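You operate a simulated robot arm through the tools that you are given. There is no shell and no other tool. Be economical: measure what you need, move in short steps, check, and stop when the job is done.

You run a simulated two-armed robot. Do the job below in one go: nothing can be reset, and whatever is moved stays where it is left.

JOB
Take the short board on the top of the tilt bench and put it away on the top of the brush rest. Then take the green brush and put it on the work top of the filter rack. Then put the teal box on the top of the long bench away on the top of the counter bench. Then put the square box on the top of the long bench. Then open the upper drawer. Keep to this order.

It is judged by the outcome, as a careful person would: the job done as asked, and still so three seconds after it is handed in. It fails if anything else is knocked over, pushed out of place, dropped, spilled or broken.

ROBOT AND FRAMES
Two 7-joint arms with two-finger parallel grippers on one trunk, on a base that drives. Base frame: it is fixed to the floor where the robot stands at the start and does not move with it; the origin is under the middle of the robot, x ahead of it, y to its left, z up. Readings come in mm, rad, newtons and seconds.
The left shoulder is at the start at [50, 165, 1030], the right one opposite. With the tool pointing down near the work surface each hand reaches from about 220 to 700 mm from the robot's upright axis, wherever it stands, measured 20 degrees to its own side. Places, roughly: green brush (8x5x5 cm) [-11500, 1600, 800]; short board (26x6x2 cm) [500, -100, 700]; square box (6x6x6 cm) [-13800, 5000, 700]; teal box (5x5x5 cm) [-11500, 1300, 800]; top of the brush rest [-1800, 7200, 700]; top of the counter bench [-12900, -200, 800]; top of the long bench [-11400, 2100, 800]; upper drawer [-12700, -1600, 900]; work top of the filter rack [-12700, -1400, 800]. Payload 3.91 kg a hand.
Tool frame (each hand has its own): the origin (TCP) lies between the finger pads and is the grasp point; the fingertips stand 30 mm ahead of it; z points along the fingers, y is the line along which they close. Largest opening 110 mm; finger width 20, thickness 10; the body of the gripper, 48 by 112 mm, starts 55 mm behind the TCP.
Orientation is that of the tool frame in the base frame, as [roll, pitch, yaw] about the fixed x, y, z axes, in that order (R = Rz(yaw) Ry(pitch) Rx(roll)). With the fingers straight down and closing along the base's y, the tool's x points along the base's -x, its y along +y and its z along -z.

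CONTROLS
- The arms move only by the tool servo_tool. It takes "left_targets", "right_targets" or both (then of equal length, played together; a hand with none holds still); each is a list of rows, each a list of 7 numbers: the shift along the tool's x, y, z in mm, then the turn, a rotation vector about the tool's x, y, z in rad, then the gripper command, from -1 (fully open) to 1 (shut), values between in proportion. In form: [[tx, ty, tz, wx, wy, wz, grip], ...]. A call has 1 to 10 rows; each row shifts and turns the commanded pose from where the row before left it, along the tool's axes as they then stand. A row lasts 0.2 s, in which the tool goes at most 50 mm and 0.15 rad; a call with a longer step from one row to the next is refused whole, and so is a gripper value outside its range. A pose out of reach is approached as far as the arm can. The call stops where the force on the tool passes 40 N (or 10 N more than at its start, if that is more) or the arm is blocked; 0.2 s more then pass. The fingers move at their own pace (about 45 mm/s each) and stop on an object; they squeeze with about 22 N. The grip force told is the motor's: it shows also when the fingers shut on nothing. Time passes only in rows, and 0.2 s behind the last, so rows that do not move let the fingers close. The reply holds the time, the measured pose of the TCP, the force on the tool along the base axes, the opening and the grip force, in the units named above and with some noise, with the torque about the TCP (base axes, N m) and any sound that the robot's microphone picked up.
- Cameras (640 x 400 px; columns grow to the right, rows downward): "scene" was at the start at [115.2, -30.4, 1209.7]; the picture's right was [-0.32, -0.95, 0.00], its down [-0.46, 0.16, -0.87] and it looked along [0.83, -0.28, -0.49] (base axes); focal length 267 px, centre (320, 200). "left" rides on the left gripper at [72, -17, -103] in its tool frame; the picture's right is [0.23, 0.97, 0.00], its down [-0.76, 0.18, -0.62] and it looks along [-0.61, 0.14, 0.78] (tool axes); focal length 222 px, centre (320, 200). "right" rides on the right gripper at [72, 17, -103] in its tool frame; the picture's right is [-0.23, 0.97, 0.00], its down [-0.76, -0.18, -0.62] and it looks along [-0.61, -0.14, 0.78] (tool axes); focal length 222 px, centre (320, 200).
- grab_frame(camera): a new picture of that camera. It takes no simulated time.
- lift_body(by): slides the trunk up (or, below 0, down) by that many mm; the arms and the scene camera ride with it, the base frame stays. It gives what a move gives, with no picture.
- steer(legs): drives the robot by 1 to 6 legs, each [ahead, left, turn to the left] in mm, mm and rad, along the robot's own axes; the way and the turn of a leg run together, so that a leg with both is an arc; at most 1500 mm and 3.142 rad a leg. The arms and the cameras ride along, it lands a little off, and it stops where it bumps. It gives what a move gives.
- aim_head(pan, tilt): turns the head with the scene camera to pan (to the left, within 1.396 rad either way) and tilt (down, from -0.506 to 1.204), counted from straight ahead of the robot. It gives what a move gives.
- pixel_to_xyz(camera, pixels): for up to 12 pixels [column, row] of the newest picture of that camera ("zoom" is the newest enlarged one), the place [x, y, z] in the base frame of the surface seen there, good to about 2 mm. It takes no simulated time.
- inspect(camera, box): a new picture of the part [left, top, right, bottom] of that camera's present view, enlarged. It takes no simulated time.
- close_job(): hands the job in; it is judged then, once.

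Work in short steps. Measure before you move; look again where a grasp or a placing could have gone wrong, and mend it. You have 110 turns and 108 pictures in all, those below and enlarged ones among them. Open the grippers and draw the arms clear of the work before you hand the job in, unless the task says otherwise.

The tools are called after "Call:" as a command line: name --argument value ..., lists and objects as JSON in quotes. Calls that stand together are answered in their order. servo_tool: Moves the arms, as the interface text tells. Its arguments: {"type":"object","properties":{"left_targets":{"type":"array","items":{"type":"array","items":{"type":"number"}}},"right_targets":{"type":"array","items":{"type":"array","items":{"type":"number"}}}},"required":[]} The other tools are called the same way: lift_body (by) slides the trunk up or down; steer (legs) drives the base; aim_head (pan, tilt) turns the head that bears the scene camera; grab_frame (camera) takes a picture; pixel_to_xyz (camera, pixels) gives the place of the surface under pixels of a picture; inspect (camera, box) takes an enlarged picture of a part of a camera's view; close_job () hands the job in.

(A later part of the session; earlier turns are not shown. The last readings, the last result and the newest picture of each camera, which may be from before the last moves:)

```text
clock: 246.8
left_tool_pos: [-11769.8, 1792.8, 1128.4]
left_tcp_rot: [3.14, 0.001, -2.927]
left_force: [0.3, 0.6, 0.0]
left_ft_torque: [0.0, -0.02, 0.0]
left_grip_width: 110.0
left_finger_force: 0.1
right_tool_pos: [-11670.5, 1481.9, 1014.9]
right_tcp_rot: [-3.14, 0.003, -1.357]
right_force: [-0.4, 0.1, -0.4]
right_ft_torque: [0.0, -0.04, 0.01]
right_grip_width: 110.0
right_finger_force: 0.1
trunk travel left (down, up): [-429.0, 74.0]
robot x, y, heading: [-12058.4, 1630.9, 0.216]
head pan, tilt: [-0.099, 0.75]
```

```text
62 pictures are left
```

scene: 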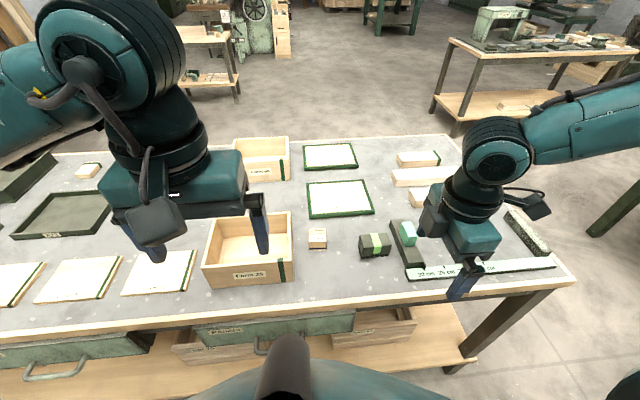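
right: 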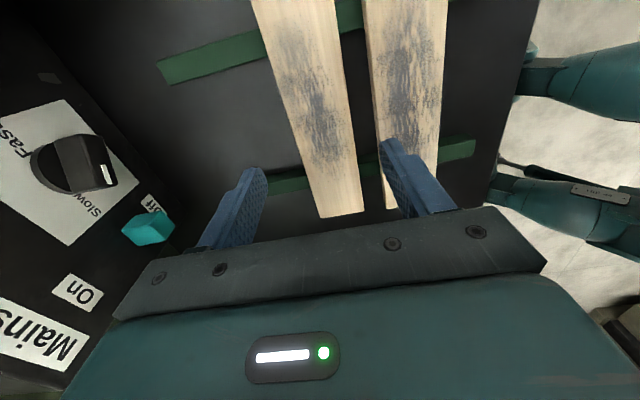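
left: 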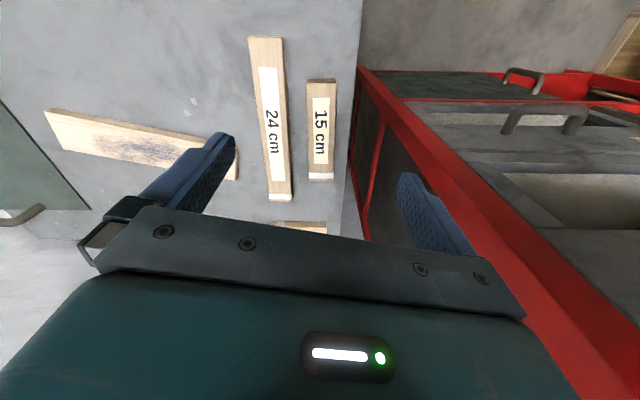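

I zoom in on the brush candidates (375,245) and (407,232).

Call:
inspect --camera "scene" --box '[330, 195, 470, 295]'

Call:
pixel_to_xyz --camera "scene" --pixels '[[375, 240], [362, 242], [388, 240], [362, 255], [390, 252], [405, 232], [318, 238], [407, 258], [350, 265], [415, 220]]'

Call:
grab_frame --camera "right"

```text
4.00 times, centred on (400, 245) of scene
```

zoom: 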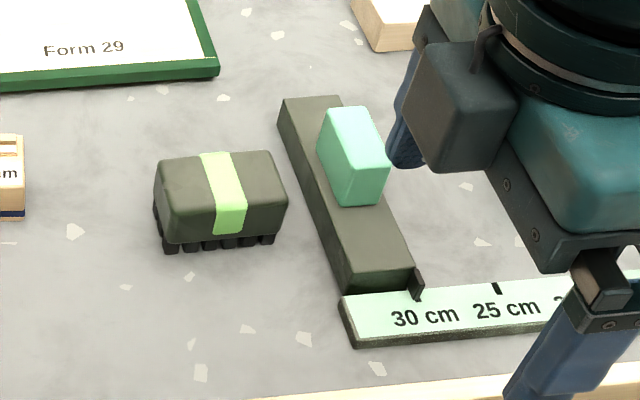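

```text
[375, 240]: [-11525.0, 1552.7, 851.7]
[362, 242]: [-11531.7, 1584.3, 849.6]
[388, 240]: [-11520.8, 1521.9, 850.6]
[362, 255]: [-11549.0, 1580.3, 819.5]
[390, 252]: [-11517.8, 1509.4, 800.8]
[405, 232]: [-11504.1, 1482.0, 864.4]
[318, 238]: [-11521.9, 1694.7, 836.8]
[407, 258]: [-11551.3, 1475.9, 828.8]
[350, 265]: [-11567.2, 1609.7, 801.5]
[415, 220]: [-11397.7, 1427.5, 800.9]
```

```text
60 pictures are left
```

right: 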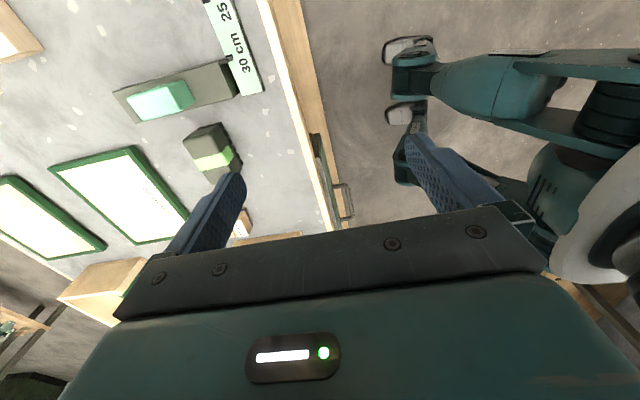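

The dark block with the green band and bristles is the brush: centre ≈(−11523,1553), top 851, on the bench at 801. The hand's yaw already suits; I move over it and descend partway.

Call:
servo_tool --right_targets '[[-10, -40, 15, 0, 0, 0, -1], [-10, -40, 15, 0, 0, 0, -1], [-10, -40, 15, 0, 0, 0, -1], [-9, -40, 15, 0, 0, 0, -1], [0, 0, 40, 0, 0, 0, -1], [0, 0, 0, 0, 0, 0, -1]]'

Call:
grab_frame --camera "right"

```text
clock: 248.2
left_tool_pos: [-11771.8, 1792.8, 1128.7]
left_tcp_rot: [3.141, 0.0, -2.928]
left_force: [0.0, 0.0, -0.5]
left_ft_torque: [0.02, 0.03, -0.01]
left_grip_width: 110.0
left_finger_force: 0.0
right_tool_pos: [-11545.1, 1518.3, 940.6]
right_tcp_rot: [-3.14, 0.004, -1.356]
right_force: [-0.1, 0.6, -0.4]
right_ft_torque: [-0.03, 0.0, -0.02]
right_grip_width: 109.8
right_finger_force: 0.0
right hand out of reach, approached as far as the arm can: row 4, 5
trunk travel left (down, up): [-429.0, 74.0]
robot x, y, heading: [-12054.5, 1629.0, 0.217]
head pan, tilt: [-0.099, 0.75]
```

```text
59 pictures are left
```

right: 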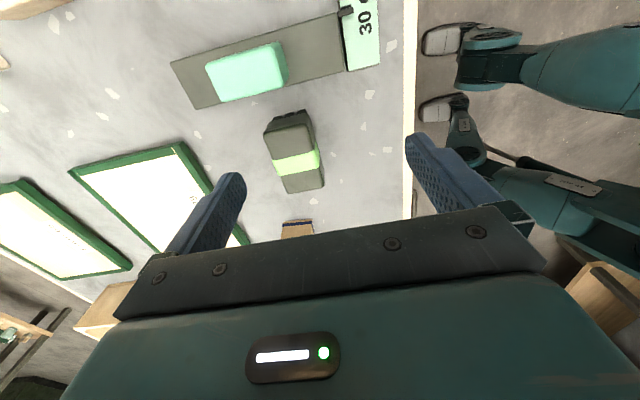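

Arm limit again; I move the base 50 ahead and 32 left, then lower the trunk with the hand 90 mm above the grasp height.

Call:
steer --legs '[[50, 32, 0]]'

Call:
servo_tool --right_targets '[[0, 15, 0, 0, 0, 0, -1]]'

Call:
lift_body --by -50

Call:
grab_frame --camera "right"

Call:
inspect --camera "scene" --box '[330, 180, 470, 280]'

```text
clock: 249.1
left_tool_pos: [-11728.6, 1835.0, 1129.4]
left_tcp_rot: [3.14, -0.002, -2.93]
left_force: [0.6, 0.2, -0.1]
left_ft_torque: [-0.02, 0.02, -0.01]
left_grip_width: 110.0
left_finger_force: 0.1
right_tool_pos: [-11502.1, 1560.6, 940.8]
right_tcp_rot: [-3.14, 0.004, -1.356]
right_force: [-0.5, 0.1, 0.0]
right_ft_torque: [-0.01, 0.0, 0.02]
right_grip_width: 109.9
right_finger_force: 0.1
trunk travel left (down, up): [-429.0, 74.0]
robot x, y, heading: [-12012.8, 1667.0, 0.214]
head pan, tilt: [-0.099, 0.75]
```

```text
clock: 249.5
left_tool_pos: [-11728.3, 1833.7, 1128.3]
left_tcp_rot: [-3.141, 0.0, -2.931]
left_force: [0.1, 0.8, -0.1]
left_ft_torque: [-0.01, -0.03, 0.01]
left_grip_width: 110.1
left_finger_force: 0.0
right_tool_pos: [-11518.1, 1557.2, 941.5]
right_tcp_rot: [-3.138, 0.005, -1.356]
right_force: [-0.1, -0.1, -0.9]
right_ft_torque: [-0.02, 0.01, 0.02]
right_grip_width: 110.1
right_finger_force: 0.1
trunk travel left (down, up): [-429.0, 74.0]
robot x, y, heading: [-12017.2, 1670.0, 0.213]
head pan, tilt: [-0.099, 0.75]
```

```text
clock: 250.5
left_tool_pos: [-11727.9, 1833.2, 1079.6]
left_tcp_rot: [3.141, -0.002, -2.932]
left_force: [0.1, 0.0, -0.7]
left_ft_torque: [-0.01, 0.07, 0.03]
left_grip_width: 110.1
left_finger_force: 0.0
right_tool_pos: [-11517.6, 1556.6, 891.2]
right_tcp_rot: [-3.137, 0.005, -1.356]
right_force: [-0.5, 0.0, -0.1]
right_ft_torque: [0.0, -0.04, -0.03]
right_grip_width: 110.1
right_finger_force: 0.1
trunk travel left (down, up): [-379.0, 124.0]
robot x, y, heading: [-12015.7, 1672.0, 0.211]
head pan, tilt: [-0.099, 0.75]
```

```text
58 pictures are left
```

right: 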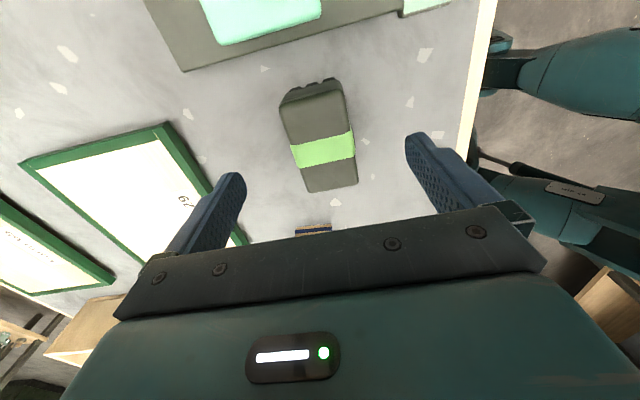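

```text
4.00 times, centred on (400, 230) of scene
```

zoom: 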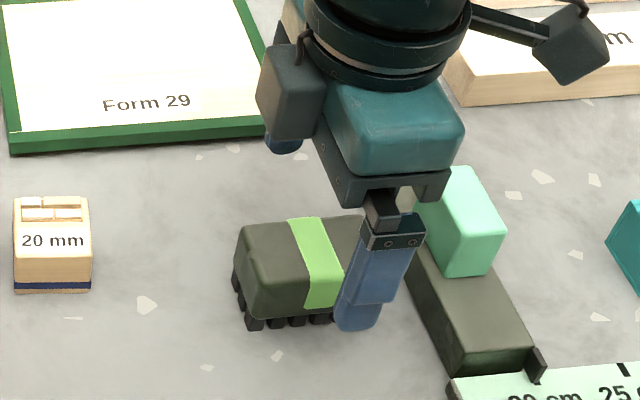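

I measure the brush's four top corners in the right-hand picture.

Call:
pixel_to_xyz --camera "right" --pixels '[[288, 118], [343, 108], [355, 183], [310, 188], [322, 150], [390, 120]]'

```text
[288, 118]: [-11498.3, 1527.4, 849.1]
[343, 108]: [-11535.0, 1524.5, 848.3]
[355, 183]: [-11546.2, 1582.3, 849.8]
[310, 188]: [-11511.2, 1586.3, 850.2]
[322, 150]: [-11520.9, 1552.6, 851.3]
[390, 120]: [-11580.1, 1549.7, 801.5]
```

Centre (−11522,1555), hand within 5 mm. I nudge 4 mm and lower the trunk 56 mm, then close.

Call:
servo_tool --right_targets '[[0, 4, 0, 0, 0, 0, -1]]'

Call:
lift_body --by -57

Call:
servo_tool --right_targets '[[0, 0, 0, 0, 0, 0, 1], [0, 0, 0, 0, 0, 0, 1], [0, 0, 0, 0, 0, 0, 1], [0, 0, 0, 0, 0, 0, 1], [0, 0, 0, 0, 0, 0, 1]]'

```text
clock: 250.9
left_tool_pos: [-11729.1, 1834.5, 1078.5]
left_tcp_rot: [3.14, -0.001, -2.931]
left_force: [0.3, -0.5, 0.1]
left_ft_torque: [0.01, -0.04, -0.01]
left_grip_width: 110.1
left_finger_force: 0.1
right_tool_pos: [-11522.5, 1555.1, 891.6]
right_tcp_rot: [-3.138, 0.005, -1.356]
right_force: [-0.2, -0.4, -0.6]
right_ft_torque: [0.01, 0.0, -0.03]
right_grip_width: 109.9
right_finger_force: 0.1
trunk travel left (down, up): [-379.0, 124.0]
robot x, y, heading: [-12018.1, 1670.0, 0.214]
head pan, tilt: [-0.099, 0.75]
```

```text
clock: 251.8
left_tool_pos: [-11728.3, 1833.8, 1021.8]
left_tcp_rot: [-3.141, 0.0, -2.931]
left_force: [0.1, 0.0, -0.4]
left_ft_torque: [-0.02, -0.01, -0.01]
left_grip_width: 109.8
left_finger_force: 0.1
right_tool_pos: [-11521.5, 1555.8, 834.4]
right_tcp_rot: [-3.138, 0.006, -1.356]
right_force: [0.0, 0.3, 0.1]
right_ft_torque: [-0.02, -0.03, 0.01]
right_grip_width: 110.1
right_finger_force: 0.0
trunk travel left (down, up): [-322.0, 181.0]
robot x, y, heading: [-12017.1, 1670.9, 0.215]
head pan, tilt: [-0.099, 0.75]
```

```text
clock: 253.0
left_tool_pos: [-11729.2, 1832.8, 1022.2]
left_tcp_rot: [3.141, 0.0, -2.93]
left_force: [0.2, 0.1, -0.1]
left_ft_torque: [0.02, 0.01, 0.0]
left_grip_width: 109.8
left_finger_force: 0.0
right_tool_pos: [-11521.9, 1555.9, 833.5]
right_tcp_rot: [-3.139, 0.005, -1.358]
right_force: [0.8, 0.8, 0.5]
right_ft_torque: [-0.01, 0.01, 0.05]
right_grip_width: 44.0
right_finger_force: 21.7
trunk travel left (down, up): [-322.0, 181.0]
robot x, y, heading: [-12013.7, 1667.7, 0.217]
head pan, tilt: [-0.099, 0.75]
```

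The brush is gripped (44 mm). I lift it with the trunk, back off, draw the arm in and turn to face −y to look toward the filter rack.

Call:
lift_body --by 170

Call:
steer --legs '[[-80, 0, 0]]'

Call:
servo_tool --right_targets '[[0, 40, 0, 0, 0, 0, 1], [0, 40, 0, 0, 0, 0, 1], [0, 30, 0, 0, 0, 0, 1]]'

Call:
steer --legs '[[0, 0, -1.6]]'

Call:
aim_head --pan -0.3 --tilt 0.3

Call:
grab_frame --camera "scene"

```text
clock: 254.9
left_tool_pos: [-11727.8, 1832.7, 1192.2]
left_tcp_rot: [-3.14, 0.0, -2.929]
left_force: [0.5, 0.7, -0.6]
left_ft_torque: [-0.03, 0.0, -0.05]
left_grip_width: 109.8
left_finger_force: 0.1
right_tool_pos: [-11521.9, 1555.9, 1003.4]
right_tcp_rot: [-3.139, 0.006, -1.355]
right_force: [0.0, 0.1, -1.3]
right_ft_torque: [0.02, -0.02, 0.03]
right_grip_width: 43.6
right_finger_force: 22.2
trunk travel left (down, up): [-492.0, 11.0]
robot x, y, heading: [-12014.5, 1671.6, 0.209]
head pan, tilt: [-0.099, 0.75]
```

```text
clock: 256.0
left_tool_pos: [-11806.1, 1817.4, 1191.6]
left_tcp_rot: [-3.141, 0.0, -2.928]
left_force: [0.1, -0.3, 0.3]
left_ft_torque: [0.03, -0.04, -0.03]
left_grip_width: 109.8
left_finger_force: 0.0
right_tool_pos: [-11598.7, 1538.4, 1004.7]
right_tcp_rot: [-3.139, 0.006, -1.355]
right_force: [0.7, -0.1, -1.6]
right_ft_torque: [0.01, 0.01, -0.01]
right_grip_width: 43.8
right_finger_force: 21.7
trunk travel left (down, up): [-492.0, 11.0]
robot x, y, heading: [-12094.0, 1653.6, 0.21]
head pan, tilt: [-0.099, 0.75]
```

```text
clock: 256.8
left_tool_pos: [-11806.1, 1817.3, 1191.5]
left_tcp_rot: [-3.141, 0.001, -2.929]
left_force: [-0.5, 0.1, 0.0]
left_ft_torque: [0.0, 0.01, 0.0]
left_grip_width: 109.9
left_finger_force: 0.0
right_tool_pos: [-11706.7, 1515.7, 1004.0]
right_tcp_rot: [-3.138, 0.005, -1.356]
right_force: [0.3, -0.2, -1.4]
right_ft_torque: [-0.03, 0.01, 0.0]
right_grip_width: 43.8
right_finger_force: 22.4
trunk travel left (down, up): [-492.0, 11.0]
robot x, y, heading: [-12092.5, 1653.4, 0.204]
head pan, tilt: [-0.099, 0.75]
```

```text
clock: 261.1
left_tool_pos: [-11939.3, 1359.7, 1190.3]
left_tcp_rot: [3.141, -0.001, 1.744]
left_force: [0.3, 0.0, 0.6]
left_ft_torque: [0.0, -0.01, 0.01]
left_grip_width: 110.0
left_finger_force: 0.0
right_tool_pos: [-12244.6, 1272.8, 1003.1]
right_tcp_rot: [-3.137, 0.005, -2.963]
right_force: [0.6, 0.2, -1.1]
right_ft_torque: [0.01, 0.01, 0.0]
right_grip_width: 43.6
right_finger_force: 21.9
trunk travel left (down, up): [-492.0, 11.0]
robot x, y, heading: [-12087.9, 1651.9, -1.398]
head pan, tilt: [-0.099, 0.75]
```

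```text
clock: 262.0
left_tool_pos: [-11938.1, 1360.5, 1192.6]
left_tcp_rot: [-3.141, 0.001, 1.744]
left_force: [-0.6, 0.0, -0.1]
left_ft_torque: [0.02, -0.01, 0.01]
left_grip_width: 109.8
left_finger_force: 0.0
right_tool_pos: [-12244.5, 1271.4, 1003.8]
right_tcp_rot: [-3.139, 0.006, -2.964]
right_force: [-1.1, 0.8, -1.0]
right_ft_torque: [0.02, 0.0, 0.01]
right_grip_width: 44.0
right_finger_force: 21.9
trunk travel left (down, up): [-492.0, 11.0]
robot x, y, heading: [-12092.1, 1651.4, -1.397]
head pan, tilt: [-0.3, 0.3]
```

```text
56 pictures are left
```

scene: 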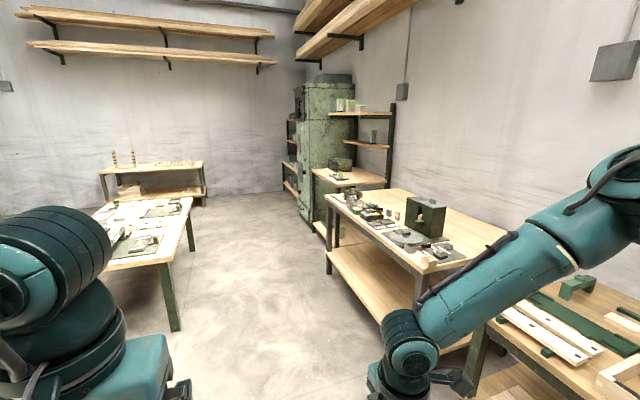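

I measure the rack's work top (340,178), the green box on it (340,163), the cabinet, and the aisle edges.

Call:
pixel_to_xyz --camera "scene" --pixels '[[340, 180], [355, 170], [342, 160], [325, 175], [315, 220], [178, 328], [190, 200], [330, 200], [415, 275], [440, 270], [385, 175], [328, 270]]'

Call:
inspect --camera "scene" --box '[270, 80, 470, 280]'

```text
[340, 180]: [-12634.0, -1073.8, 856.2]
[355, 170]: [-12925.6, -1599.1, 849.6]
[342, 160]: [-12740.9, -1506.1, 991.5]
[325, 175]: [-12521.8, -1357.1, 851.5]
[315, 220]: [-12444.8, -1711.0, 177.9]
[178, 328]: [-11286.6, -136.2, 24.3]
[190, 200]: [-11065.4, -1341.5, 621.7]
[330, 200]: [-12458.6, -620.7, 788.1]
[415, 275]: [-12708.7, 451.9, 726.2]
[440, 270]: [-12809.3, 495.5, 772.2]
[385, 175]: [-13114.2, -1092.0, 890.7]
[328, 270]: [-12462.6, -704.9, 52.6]
```

```text
2.00 times, centred on (370, 180) of scene
```

zoom: 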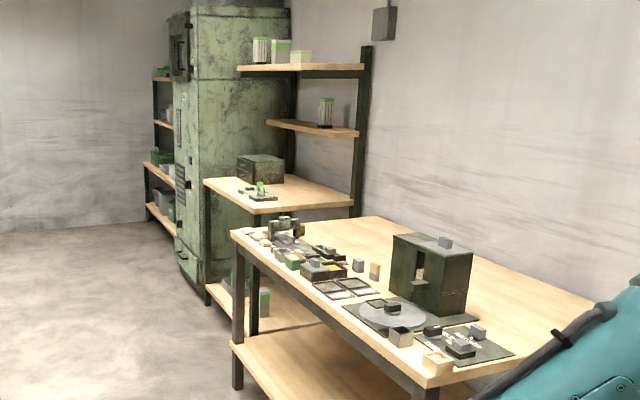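

The rack's work top is at z≈850, slanted ~0.22 rad. I drive down the aisle to about (−12000,−1200) and face the rack.

Call:
steer --legs '[[0, 0, -0.105], [1030, 0, 0], [1025, 0, 0], [0, 0, -0.13], [800, 0, 0], [0, 0, -1.29]]'

Call:
aim_head --pan 0.0 --tilt 0.6

Call:
grab_frame --camera "scene"

```text
clock: 280.3
left_tool_pos: [-12263.1, -1353.4, 1191.0]
left_tcp_rot: [-3.14, 0.0, 0.243]
left_force: [-0.3, -0.3, -0.4]
left_ft_torque: [0.01, 0.03, 0.02]
left_grip_width: 110.1
left_finger_force: 0.0
right_tool_pos: [-12372.7, -1054.6, 1004.2]
right_tcp_rot: [-3.139, 0.006, 1.815]
right_force: [-0.4, 0.2, -1.0]
right_ft_torque: [-0.02, -0.01, -0.04]
right_grip_width: 43.8
right_finger_force: 21.5
trunk travel left (down, up): [-492.0, 11.0]
robot x, y, heading: [-11978.5, -1179.9, -2.898]
head pan, tilt: [-0.3, 0.3]
```

```text
clock: 281.1
left_tool_pos: [-12263.8, -1353.0, 1192.1]
left_tcp_rot: [-3.141, 0.0, 0.242]
left_force: [0.5, 1.3, 0.9]
left_ft_torque: [-0.01, 0.0, -0.03]
left_grip_width: 109.9
left_finger_force: 0.1
right_tool_pos: [-12371.5, -1053.5, 1003.6]
right_tcp_rot: [-3.138, 0.006, 1.816]
right_force: [-1.0, 0.1, -0.8]
right_ft_torque: [-0.01, 0.0, -0.01]
right_grip_width: 43.7
right_finger_force: 21.3
trunk travel left (down, up): [-492.0, 11.0]
robot x, y, heading: [-11984.5, -1183.5, -2.903]
head pan, tilt: [0.0, 0.6]
```

```text
54 pictures are left
```

scene: 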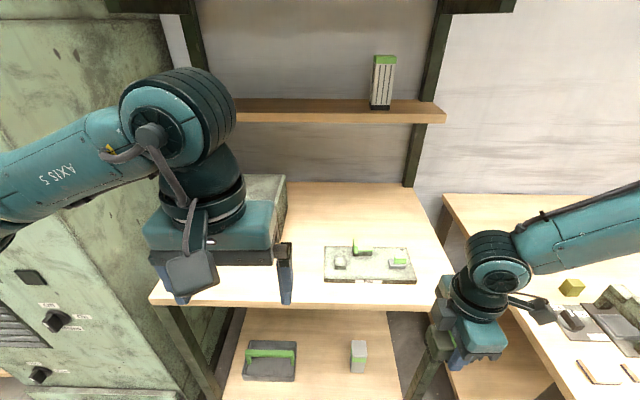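

I measure the work top: corners, the plate (370,265), and the drawer box behind the left hand (270,195).

Call:
pixel_to_xyz --camera "scene" --pixels '[[155, 300], [440, 300], [345, 215], [325, 265], [412, 265], [415, 205], [270, 185], [283, 215], [425, 235], [325, 300], [330, 230], [230, 285]]'

Call:
inspect --camera "scene" --box '[140, 160, 460, 360]'

```text
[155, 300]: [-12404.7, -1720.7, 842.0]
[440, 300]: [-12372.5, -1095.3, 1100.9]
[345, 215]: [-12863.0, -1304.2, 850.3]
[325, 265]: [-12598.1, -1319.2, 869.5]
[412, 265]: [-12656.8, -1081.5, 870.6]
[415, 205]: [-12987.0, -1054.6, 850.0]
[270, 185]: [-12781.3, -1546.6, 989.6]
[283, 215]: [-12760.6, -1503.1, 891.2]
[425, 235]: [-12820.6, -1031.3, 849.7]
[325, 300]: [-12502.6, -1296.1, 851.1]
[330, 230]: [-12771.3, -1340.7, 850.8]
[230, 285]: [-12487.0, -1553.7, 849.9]
```

```text
2.00 times, centred on (300, 260) of scene
```

zoom: 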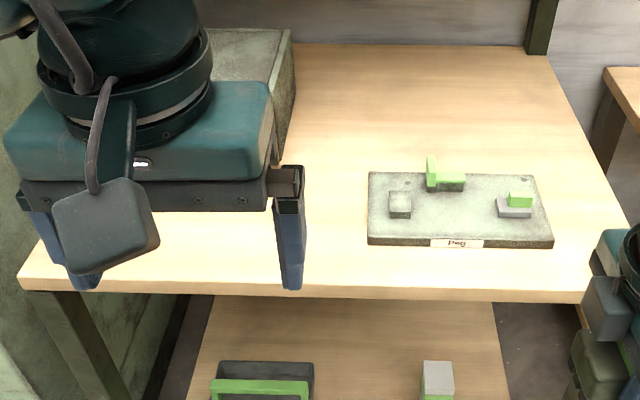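

Between the plate (left edge y≈−1319) and the drawer box (y≈−1503) there is a clear spot; target (−12597,−1386). I draw the left hand in, then shift the base 145 ahead and 255 left.

Call:
servo_tool --left_targets '[[30, 0, 0, 0, 0, 0, -1], [30, 0, 0, 0, 0, 0, -1]]'

Call:
steer --legs '[[0, 240, -0.02], [140, 0, 0]]'

Call:
servo_tool --right_targets '[[0, -40, 0, 0, 0, 0, 1], [0, -40, 0, 0, 0, 0, 1], [0, -40, 0, 0, 0, 0, 1]]'

Call:
grab_frame --camera "scene"

```text
clock: 281.7
left_tool_pos: [-12202.5, -1337.6, 1191.4]
left_tcp_rot: [-3.141, 0.001, 0.244]
left_force: [0.4, 0.2, 0.4]
left_ft_torque: [0.0, -0.03, 0.01]
left_grip_width: 110.1
left_finger_force: 0.1
right_tool_pos: [-12371.2, -1054.8, 1003.8]
right_tcp_rot: [-3.137, 0.005, 1.814]
right_force: [-0.1, 0.2, -1.5]
right_ft_torque: [-0.02, 0.02, 0.04]
right_grip_width: 43.5
right_finger_force: 21.9
trunk travel left (down, up): [-492.0, 11.0]
robot x, y, heading: [-11983.4, -1181.1, -2.897]
head pan, tilt: [0.0, 0.6]
```

```text
clock: 284.4
left_tool_pos: [-12291.6, -1595.5, 1192.9]
left_tcp_rot: [-3.142, -0.003, 0.222]
left_force: [0.3, -0.3, -0.3]
left_ft_torque: [0.03, -0.04, -0.03]
left_grip_width: 109.8
left_finger_force: 0.1
right_tool_pos: [-12453.4, -1307.5, 1002.3]
right_tcp_rot: [-3.141, 0.005, 1.794]
right_force: [0.3, -0.2, -2.0]
right_ft_torque: [0.02, 0.0, 0.01]
right_grip_width: 43.7
right_finger_force: 21.7
trunk travel left (down, up): [-492.0, 11.0]
robot x, y, heading: [-12065.4, -1443.8, -2.924]
head pan, tilt: [0.0, 0.6]
```

```text
clock: 285.2
left_tool_pos: [-12291.7, -1597.0, 1191.1]
left_tcp_rot: [3.141, -0.003, 0.222]
left_force: [-0.3, -0.1, -0.7]
left_ft_torque: [-0.01, 0.03, 0.01]
left_grip_width: 109.5
left_finger_force: 0.1
right_tool_pos: [-12570.3, -1336.3, 1004.0]
right_tcp_rot: [3.14, 0.005, 1.794]
right_force: [0.0, -0.1, -0.9]
right_ft_torque: [0.01, 0.0, -0.02]
right_grip_width: 43.7
right_finger_force: 22.2
trunk travel left (down, up): [-492.0, 11.0]
robot x, y, heading: [-12064.5, -1444.2, -2.92]
head pan, tilt: [0.0, 0.6]
```

```text
52 pictures are left
```

scene: 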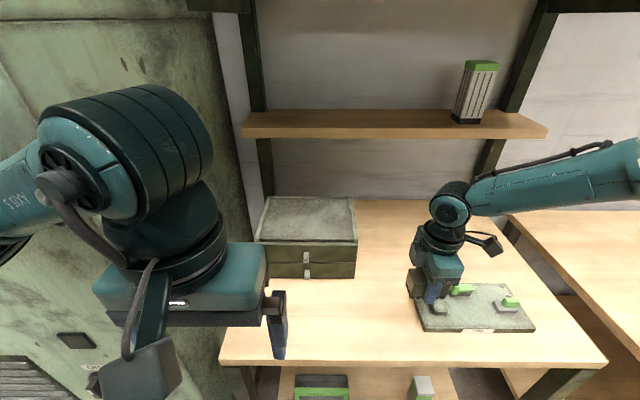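

I measure the drawer unit's front corners and knobs, and the free spot around (380,290).

Call:
pixel_to_xyz --camera "scene" --pixels '[[355, 277], [262, 277], [306, 257], [306, 271], [355, 246], [264, 246], [385, 290], [418, 310], [400, 250], [422, 330], [306, 252], [320, 263]]'

Call:
inspect --camera "scene" --box '[240, 180, 400, 300]'

```text
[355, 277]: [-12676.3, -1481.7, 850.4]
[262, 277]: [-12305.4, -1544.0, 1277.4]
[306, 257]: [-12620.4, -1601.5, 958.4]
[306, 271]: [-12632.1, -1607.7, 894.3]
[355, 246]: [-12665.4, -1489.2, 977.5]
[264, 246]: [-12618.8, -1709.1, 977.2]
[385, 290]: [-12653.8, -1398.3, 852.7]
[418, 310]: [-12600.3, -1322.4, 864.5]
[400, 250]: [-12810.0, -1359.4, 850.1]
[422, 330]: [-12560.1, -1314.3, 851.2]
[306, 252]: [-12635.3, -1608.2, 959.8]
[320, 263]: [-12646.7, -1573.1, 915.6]
```

```text
3.33 times, centred on (320, 240) of scene
```

zoom: 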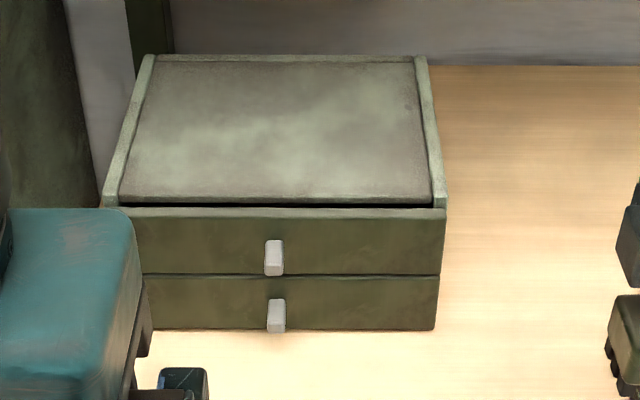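

The drawer unit stands at y −1709…−1487, with knobs at its middle. I shift the brush over (−12597,−1386), then lower with the trunk.

Call:
servo_tool --right_targets '[[-22, -19, 0, 0, 0, 0, 1], [-21, -18, 0, 0, 0, 0, 1]]'

Call:
lift_body --by -100

Call:
grab_frame --camera "right"

Call:
grab_frame --camera "scene"

```text
clock: 285.8
left_tool_pos: [-12289.9, -1597.3, 1191.4]
left_tcp_rot: [3.141, 0.001, 0.221]
left_force: [0.4, -0.4, 0.5]
left_ft_torque: [-0.02, 0.0, -0.01]
left_grip_width: 110.1
left_finger_force: 0.1
right_tool_pos: [-12577.6, -1352.4, 1023.0]
right_tcp_rot: [-3.139, 0.005, 1.794]
right_force: [0.3, 0.1, -1.6]
right_ft_torque: [-0.01, -0.03, 0.01]
right_grip_width: 43.7
right_finger_force: 21.8
right hand out of reach, approached as far as the arm can: row 1, 2
trunk travel left (down, up): [-492.0, 11.0]
robot x, y, heading: [-12064.8, -1443.7, -2.923]
head pan, tilt: [0.0, 0.6]
```

```text
clock: 287.2
left_tool_pos: [-12290.6, -1596.3, 1093.3]
left_tcp_rot: [-3.141, 0.001, 0.223]
left_force: [-0.4, 0.0, 0.5]
left_ft_torque: [-0.02, -0.02, 0.02]
left_grip_width: 110.0
left_finger_force: 0.2
right_tool_pos: [-12577.3, -1351.3, 921.5]
right_tcp_rot: [-3.138, 0.005, 1.794]
right_force: [-0.7, -0.1, -1.9]
right_ft_torque: [0.01, 0.04, 0.0]
right_grip_width: 43.8
right_finger_force: 21.6
trunk travel left (down, up): [-392.0, 111.0]
robot x, y, heading: [-12063.3, -1439.4, -2.918]
head pan, tilt: [0.0, 0.6]
```

```text
50 pictures are left
```

right: 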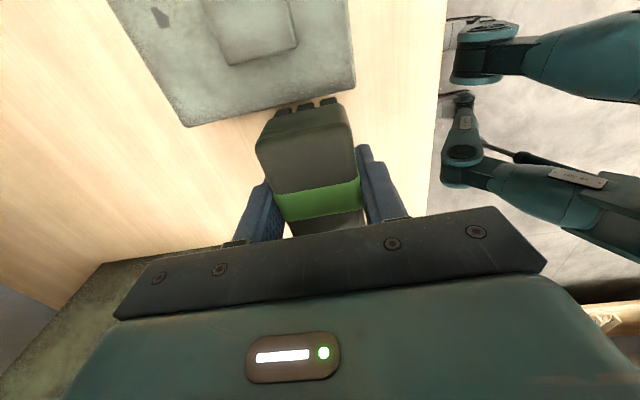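

```text
49 pictures are left
```

scene: 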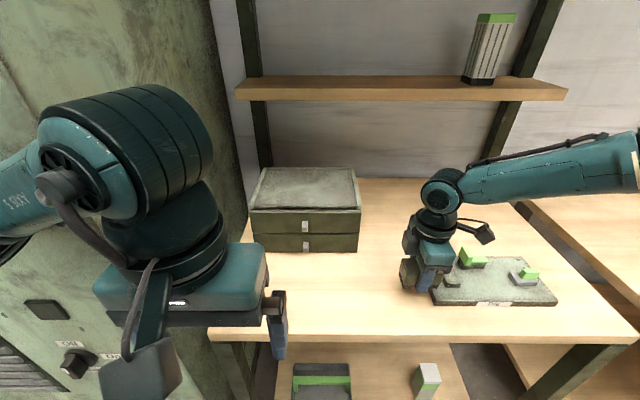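

I shift the base 20 ahead and 35 left, then lower.

Call:
steer --legs '[[22, 35, 0]]'

Call:
lift_body --by -32

Call:
inspect --camera "scene" --box '[330, 200, 490, 320]'

Call:
grab_frame --camera "right"

```text
clock: 288.2
left_tool_pos: [-12296.4, -1630.4, 1093.9]
left_tcp_rot: [3.139, 0.007, 0.221]
left_force: [-0.1, -0.4, 0.1]
left_ft_torque: [0.0, -0.04, 0.0]
left_grip_width: 109.9
left_finger_force: 0.1
right_tool_pos: [-12587.0, -1388.8, 925.5]
right_tcp_rot: [-3.132, 0.01, 1.798]
right_force: [-0.2, -1.0, -2.2]
right_ft_torque: [-0.01, -0.01, 0.01]
right_grip_width: 43.8
right_finger_force: 22.2
trunk travel left (down, up): [-392.0, 111.0]
robot x, y, heading: [-12076.7, -1479.8, -2.92]
head pan, tilt: [0.0, 0.6]
stopped in leg 1: the robot was blocked; the commanded pose is now the measured one
```

```text
clock: 288.9
left_tool_pos: [-12297.6, -1631.1, 1060.7]
left_tcp_rot: [3.14, 0.005, 0.22]
left_force: [0.1, -0.6, 0.6]
left_ft_torque: [0.02, -0.01, -0.02]
left_grip_width: 110.0
left_finger_force: 0.1
right_tool_pos: [-12586.1, -1389.8, 892.2]
right_tcp_rot: [-3.129, 0.008, 1.797]
right_force: [-0.3, -0.3, -0.9]
right_ft_torque: [-0.03, 0.0, 0.03]
right_grip_width: 43.8
right_finger_force: 21.7
trunk travel left (down, up): [-360.0, 143.0]
robot x, y, heading: [-12079.0, -1484.2, -2.915]
head pan, tilt: [0.0, 0.6]
```

```text
3.33 times, centred on (410, 260) of scene
```

zoom: 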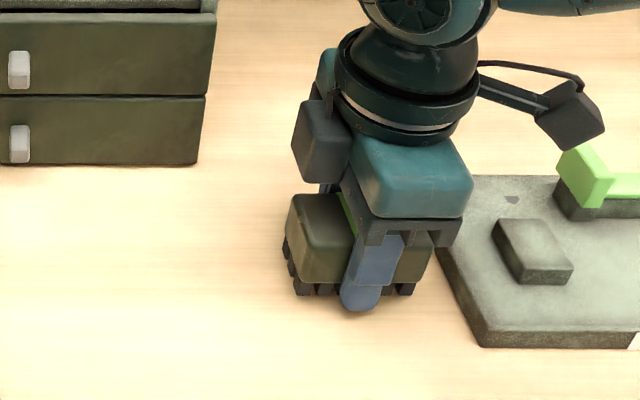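

```text
47 pictures are left
```

right: 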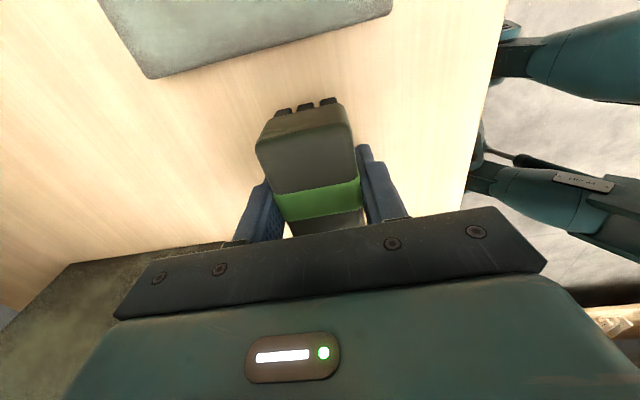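

The base bumped something lightly (probably the left elbow at the cabinet), but the brush is over the spot. I lower about 9 mm to seat it.

Call:
lift_body --by -8

Call:
aim_head --pan 0.9 --tilt 0.5

Call:
grab_frame --camera "scene"

```text
clock: 289.5
left_tool_pos: [-12296.8, -1631.9, 1053.9]
left_tcp_rot: [3.14, 0.008, 0.223]
left_force: [0.0, -0.2, 0.5]
left_ft_torque: [-0.02, 0.01, 0.0]
left_grip_width: 109.8
left_finger_force: 0.1
right_tool_pos: [-12586.6, -1388.3, 885.8]
right_tcp_rot: [-3.131, 0.01, 1.798]
right_force: [0.5, 0.4, -1.4]
right_ft_torque: [0.02, -0.03, -0.02]
right_grip_width: 43.7
right_finger_force: 21.6
trunk travel left (down, up): [-352.0, 151.0]
robot x, y, heading: [-12077.7, -1477.1, -2.921]
head pan, tilt: [0.0, 0.6]
```

```text
clock: 290.7
left_tool_pos: [-12297.1, -1631.9, 1053.7]
left_tcp_rot: [3.138, 0.007, 0.221]
left_force: [-0.5, 0.0, 0.9]
left_ft_torque: [0.03, 0.05, -0.01]
left_grip_width: 109.9
left_finger_force: 0.1
right_tool_pos: [-12586.5, -1388.8, 886.8]
right_tcp_rot: [-3.132, 0.009, 1.797]
right_force: [0.4, -0.3, -1.2]
right_ft_torque: [0.0, -0.01, 0.02]
right_grip_width: 43.8
right_finger_force: 22.1
trunk travel left (down, up): [-352.0, 151.0]
robot x, y, heading: [-12075.9, -1480.6, -2.921]
head pan, tilt: [0.901, 0.499]
```

```text
46 pictures are left
```

scene: 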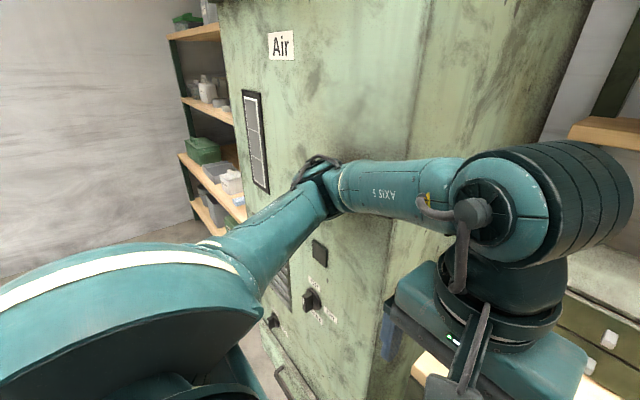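

The left elbow does touch the big fixed cabinet lightly. I lower the brush 4 mm more, then release it by a small opening.

Call:
lift_body --by -4

Call:
servo_tool --right_targets '[[0, 0, 0, 0, 0, 0, -0.1], [0, 0, 0, 0, 0, 0, -0.1], [0, 0, 0, 0, 0, 0, -0.1]]'

Call:
lift_body --by 130

Call:
steer --legs '[[-150, -30, 0]]'

Call:
aim_head --pan 0.0 --tilt 0.6

Call:
grab_frame --camera "scene"

```text
clock: 291.2
left_tool_pos: [-12296.9, -1632.1, 1050.9]
left_tcp_rot: [3.14, 0.01, 0.22]
left_force: [-0.5, -0.3, 0.9]
left_ft_torque: [0.01, 0.01, 0.02]
left_grip_width: 110.2
left_finger_force: 0.1
right_tool_pos: [-12586.3, -1390.2, 883.1]
right_tcp_rot: [-3.129, 0.01, 1.795]
right_force: [3.9, 3.5, 18.1]
right_ft_torque: [0.22, -0.5, 0.03]
right_grip_width: 43.9
right_finger_force: 21.5
trunk travel left (down, up): [-348.0, 155.0]
robot x, y, heading: [-12077.3, -1478.5, -2.919]
head pan, tilt: [0.901, 0.499]
```

```text
clock: 292.1
left_tool_pos: [-12297.7, -1631.2, 1050.0]
left_tcp_rot: [3.141, 0.008, 0.223]
left_force: [0.7, -0.6, 0.0]
left_ft_torque: [0.04, -0.01, 0.03]
left_grip_width: 110.2
left_finger_force: 0.1
right_tool_pos: [-12585.0, -1389.6, 881.9]
right_tcp_rot: [-3.132, 0.01, 1.797]
right_force: [-0.3, 0.5, -0.2]
right_ft_torque: [0.02, 0.03, -0.02]
right_grip_width: 60.4
right_finger_force: 0.0
trunk travel left (down, up): [-348.0, 155.0]
robot x, y, heading: [-12077.3, -1482.1, -2.919]
head pan, tilt: [0.901, 0.499]
```

```text
clock: 293.6
left_tool_pos: [-12296.0, -1634.6, 1178.7]
left_tcp_rot: [-3.14, 0.005, 0.221]
left_force: [-0.2, -0.2, 0.2]
left_ft_torque: [0.0, -0.01, 0.04]
left_grip_width: 110.0
left_finger_force: 0.0
right_tool_pos: [-12586.4, -1391.4, 1012.5]
right_tcp_rot: [-3.131, 0.005, 1.798]
right_force: [0.6, 1.0, -0.8]
right_ft_torque: [0.0, 0.01, -0.01]
right_grip_width: 60.6
right_finger_force: 0.1
trunk travel left (down, up): [-478.0, 25.0]
robot x, y, heading: [-12078.5, -1479.0, -2.912]
head pan, tilt: [0.901, 0.499]
```

```text
clock: 294.3
left_tool_pos: [-12297.3, -1634.1, 1178.7]
left_tcp_rot: [3.14, 0.005, 0.224]
left_force: [-0.3, -0.5, 0.1]
left_ft_torque: [0.01, -0.02, -0.01]
left_grip_width: 110.1
left_finger_force: 0.1
right_tool_pos: [-12587.1, -1390.8, 1010.8]
right_tcp_rot: [-3.134, 0.006, 1.8]
right_force: [1.0, 0.1, -0.1]
right_ft_torque: [-0.02, 0.01, -0.02]
right_grip_width: 60.4
right_finger_force: 0.2
trunk travel left (down, up): [-478.0, 25.0]
robot x, y, heading: [-12074.3, -1480.2, -2.916]
head pan, tilt: [0.901, 0.499]
stopped in leg 1: the robot was blocked; the commanded pose is now the measured one
```

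```text
clock: 295.5
left_tool_pos: [-12298.2, -1634.0, 1179.9]
left_tcp_rot: [-3.141, 0.004, 0.224]
left_force: [-0.3, -0.3, -0.2]
left_ft_torque: [0.01, -0.01, 0.04]
left_grip_width: 110.1
left_finger_force: 0.1
right_tool_pos: [-12585.6, -1390.3, 1010.8]
right_tcp_rot: [-3.133, 0.005, 1.797]
right_force: [1.1, -0.3, 0.0]
right_ft_torque: [0.02, 0.01, 0.0]
right_grip_width: 60.6
right_finger_force: 0.1
trunk travel left (down, up): [-478.0, 25.0]
robot x, y, heading: [-12075.1, -1485.4, -2.916]
head pan, tilt: [0.0, 0.6]
```

```text
45 pictures are left
```

scene: 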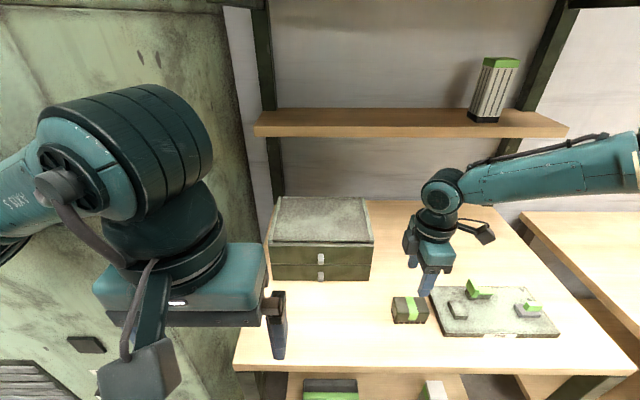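

The brush stands on the work top. The base is in light contact, so I back straight off.

Call:
steer --legs '[[-150, 0, 0]]'

```text
clock: 296.1
left_tool_pos: [-12297.3, -1633.7, 1178.1]
left_tcp_rot: [3.141, 0.004, 0.224]
left_force: [0.4, -0.4, 0.1]
left_ft_torque: [-0.02, -0.01, 0.02]
left_grip_width: 110.1
left_finger_force: 0.0
right_tool_pos: [-12585.4, -1389.5, 1010.0]
right_tcp_rot: [-3.137, 0.007, 1.799]
right_force: [-0.2, 1.5, 0.0]
right_ft_torque: [0.02, 0.02, -0.01]
right_grip_width: 60.5
right_finger_force: 0.0
trunk travel left (down, up): [-478.0, 25.0]
robot x, y, heading: [-12071.7, -1477.4, -2.918]
head pan, tilt: [0.0, 0.6]
stopped in leg 1: the robot was blocked; the commanded pose is now the measured one
```

Still blocked. I look at the left elbow more closely to see what it touches.

Call:
aim_head --pan 0.9 --tilt 0.5

Call:
inspect --camera "scene" --box '[180, 120, 460, 320]'

Call:
pixel_to_xyz --camera "zoom" --pixels '[[300, 130], [340, 130], [300, 90], [400, 100], [250, 60], [450, 60], [520, 60], [220, 220]]'

```text
clock: 297.4
left_tool_pos: [-12296.9, -1634.4, 1177.8]
left_tcp_rot: [3.141, 0.004, 0.226]
left_force: [-0.5, -0.2, 0.8]
left_ft_torque: [-0.03, -0.02, 0.0]
left_grip_width: 110.0
left_finger_force: 0.1
right_tool_pos: [-12586.3, -1390.9, 1009.4]
right_tcp_rot: [-3.132, 0.007, 1.801]
right_force: [0.5, 0.1, 0.5]
right_ft_torque: [-0.02, 0.0, -0.02]
right_grip_width: 60.6
right_finger_force: 0.0
trunk travel left (down, up): [-478.0, 25.0]
robot x, y, heading: [-12075.0, -1478.9, -2.92]
head pan, tilt: [0.901, 0.499]
```

```text
2.00 times, centred on (320, 220) of scene
```

zoom: 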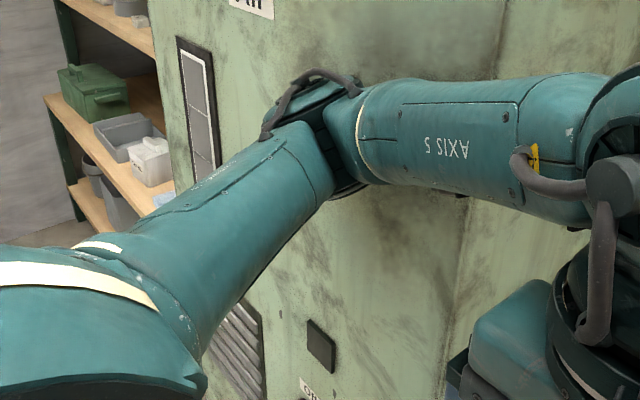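

```text
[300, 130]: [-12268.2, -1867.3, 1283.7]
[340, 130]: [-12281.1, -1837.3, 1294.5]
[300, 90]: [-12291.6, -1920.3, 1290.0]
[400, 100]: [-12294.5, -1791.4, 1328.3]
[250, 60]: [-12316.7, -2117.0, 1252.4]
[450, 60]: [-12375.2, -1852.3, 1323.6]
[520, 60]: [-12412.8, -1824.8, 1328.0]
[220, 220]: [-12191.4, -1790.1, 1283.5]
```

The elbow just touches the cabinet's face. I try a small left turn, which moves the elbow backward away from it.

Call:
steer --legs '[[-30, 0, 0.06]]'

```text
clock: 298.2
left_tool_pos: [-12260.8, -1639.7, 1177.5]
left_tcp_rot: [-3.141, 0.002, 0.285]
left_force: [0.2, 0.2, 0.2]
left_ft_torque: [0.04, 0.0, -0.05]
left_grip_width: 109.9
left_finger_force: 0.0
right_tool_pos: [-12564.1, -1415.8, 1009.8]
right_tcp_rot: [-3.135, 0.005, 1.859]
right_force: [-1.0, 1.0, -1.0]
right_ft_torque: [0.0, 0.07, 0.03]
right_grip_width: 60.6
right_finger_force: 0.0
trunk travel left (down, up): [-478.0, 25.0]
robot x, y, heading: [-12047.1, -1473.5, -2.858]
head pan, tilt: [0.901, 0.499]
```

Free now. I retract the right arm, back off, turn right to the north and drive back to behind the long bench's left end, then face it.

Call:
servo_tool --right_targets '[[0, 45, 0, 0, 0, 0, -0.1], [0, 45, 0, 0, 0, 0, -1], [0, 45, 0, 0, 0, 0, -1]]'

Call:
steer --legs '[[-250, 0, 0], [0, 0, -1.786], [1420, 0, 0], [1420, 0, 0], [0, 0, -1.42]]'

Call:
aim_head --pan -0.2 --tilt 0.75

Call:
grab_frame --camera "scene"

```text
clock: 299.0
left_tool_pos: [-12260.2, -1641.0, 1178.6]
left_tcp_rot: [-3.141, 0.0, 0.285]
left_force: [-0.4, -0.8, -1.0]
left_ft_torque: [-0.01, 0.0, 0.0]
left_grip_width: 109.9
left_finger_force: 0.1
right_tool_pos: [-12432.8, -1376.8, 1008.5]
right_tcp_rot: [-3.138, 0.004, 1.858]
right_force: [0.2, 0.3, -0.4]
right_ft_torque: [0.03, -0.02, 0.02]
right_grip_width: 109.8
right_finger_force: 0.1
trunk travel left (down, up): [-478.0, 25.0]
robot x, y, heading: [-12045.1, -1475.2, -2.852]
head pan, tilt: [0.901, 0.499]
```

```text
clock: 321.9
left_tool_pos: [-11735.2, 1567.9, 1177.6]
left_tcp_rot: [3.14, -0.002, -2.957]
left_force: [0.3, 0.4, -0.6]
left_ft_torque: [-0.01, 0.01, 0.01]
left_grip_width: 110.1
left_finger_force: 0.1
right_tool_pos: [-11590.5, 1289.4, 1008.7]
right_tcp_rot: [-3.138, 0.006, -1.383]
right_force: [0.5, -0.8, -0.5]
right_ft_torque: [-0.01, 0.01, 0.03]
right_grip_width: 109.9
right_finger_force: 0.0
trunk travel left (down, up): [-478.0, 25.0]
robot x, y, heading: [-11964.0, 1422.7, 0.186]
head pan, tilt: [0.901, 0.499]
```

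```text
clock: 323.3
left_tool_pos: [-11734.9, 1568.9, 1177.9]
left_tcp_rot: [3.141, -0.002, -2.956]
left_force: [0.3, -0.1, -0.4]
left_ft_torque: [-0.01, 0.0, 0.01]
left_grip_width: 109.9
left_finger_force: 0.0
right_tool_pos: [-11590.8, 1289.2, 1008.6]
right_tcp_rot: [-3.139, 0.005, -1.384]
right_force: [-0.1, 0.0, -0.3]
right_ft_torque: [0.0, 0.02, 0.0]
right_grip_width: 110.1
right_finger_force: 0.1
trunk travel left (down, up): [-478.0, 25.0]
robot x, y, heading: [-11967.4, 1422.0, 0.185]
head pan, tilt: [-0.201, 0.75]
```

```text
43 pictures are left
```

scene: 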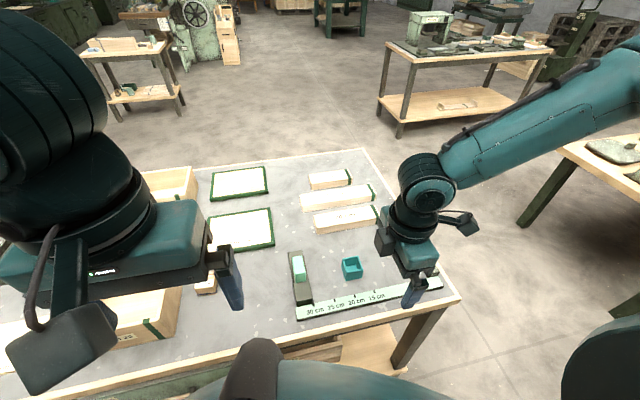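

I zoom in on the teal box at (351,267) and measure it.

Call:
inspect --camera "scene" --box '[310, 230, 430, 320]'

Call:
pixel_to_xyz --camera "zoom" --pixels '[[174, 165], [248, 150], [265, 203], [188, 220], [265, 240], [192, 258], [215, 215], [260, 300], [100, 250], [400, 150]]'

```text
4.44 times, centred on (370, 275) of scene
```

zoom: 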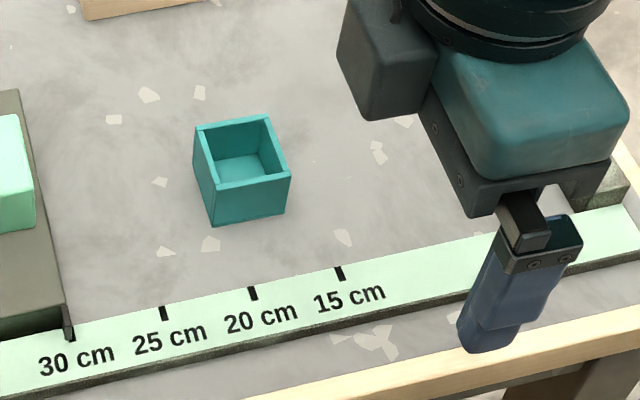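

```text
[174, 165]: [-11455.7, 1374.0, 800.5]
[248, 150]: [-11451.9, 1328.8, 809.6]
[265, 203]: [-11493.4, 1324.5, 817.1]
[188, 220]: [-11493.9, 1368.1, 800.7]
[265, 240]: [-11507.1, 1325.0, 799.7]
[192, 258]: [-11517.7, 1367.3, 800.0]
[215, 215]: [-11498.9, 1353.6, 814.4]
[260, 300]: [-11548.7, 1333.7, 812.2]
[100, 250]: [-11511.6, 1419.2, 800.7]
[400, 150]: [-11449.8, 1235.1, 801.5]
```

I read the rim corners properly.

Call:
pixel_to_xyz --camera "zoom" --pixels '[[200, 131], [266, 120], [286, 173], [220, 185], [245, 210], [238, 165], [213, 222], [285, 211]]'

```text
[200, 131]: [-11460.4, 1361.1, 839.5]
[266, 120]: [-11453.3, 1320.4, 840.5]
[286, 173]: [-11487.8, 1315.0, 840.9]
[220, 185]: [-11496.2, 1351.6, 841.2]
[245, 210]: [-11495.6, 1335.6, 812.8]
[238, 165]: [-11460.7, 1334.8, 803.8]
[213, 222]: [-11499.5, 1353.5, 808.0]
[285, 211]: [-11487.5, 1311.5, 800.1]
```

The box's centre is (−11474,1337), rim z 841. I shift the base 45 left and 12 ahead, then bring the hand over it with the fingers only 80 mm open, to miss the ruler.

Call:
steer --legs '[[12, 45, 0]]'

Call:
servo_tool --right_targets '[[0, -40, 10, 0, 0, 0, -0.45], [0, -40, 10, 0, 0, 0, -0.45], [0, -25, 20, 0, 0, 0, -0.45]]'

Call:
grab_frame --camera "right"

```text
clock: 324.2
left_tool_pos: [-11731.8, 1616.3, 1178.6]
left_tcp_rot: [-3.141, 0.0, -2.956]
left_force: [-0.1, -0.9, -0.7]
left_ft_torque: [-0.01, 0.0, 0.05]
left_grip_width: 109.9
left_finger_force: 0.1
right_tool_pos: [-11585.7, 1336.9, 1008.4]
right_tcp_rot: [-3.138, 0.006, -1.383]
right_force: [-0.3, 0.7, 0.6]
right_ft_torque: [-0.07, 0.02, 0.0]
right_grip_width: 110.2
right_finger_force: 0.1
trunk travel left (down, up): [-478.0, 25.0]
robot x, y, heading: [-11962.8, 1467.5, 0.187]
head pan, tilt: [-0.201, 0.75]
```

```text
clock: 325.0
left_tool_pos: [-11730.3, 1614.6, 1177.8]
left_tcp_rot: [3.142, 0.001, -2.958]
left_force: [0.7, 0.9, -0.4]
left_ft_torque: [-0.02, -0.02, 0.0]
left_grip_width: 110.0
left_finger_force: 0.0
right_tool_pos: [-11486.3, 1351.5, 972.7]
right_tcp_rot: [-3.138, 0.005, -1.383]
right_force: [-0.7, -1.1, -0.4]
right_ft_torque: [0.02, -0.01, 0.01]
right_grip_width: 80.3
right_finger_force: 0.0
right hand out of reach, approached as far as the arm can: row 3
trunk travel left (down, up): [-478.0, 25.0]
robot x, y, heading: [-11962.9, 1469.3, 0.185]
head pan, tilt: [-0.201, 0.75]
```

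```text
41 pictures are left
```

right: 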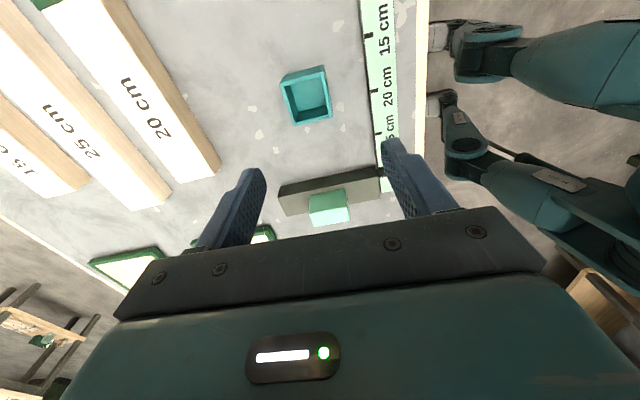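

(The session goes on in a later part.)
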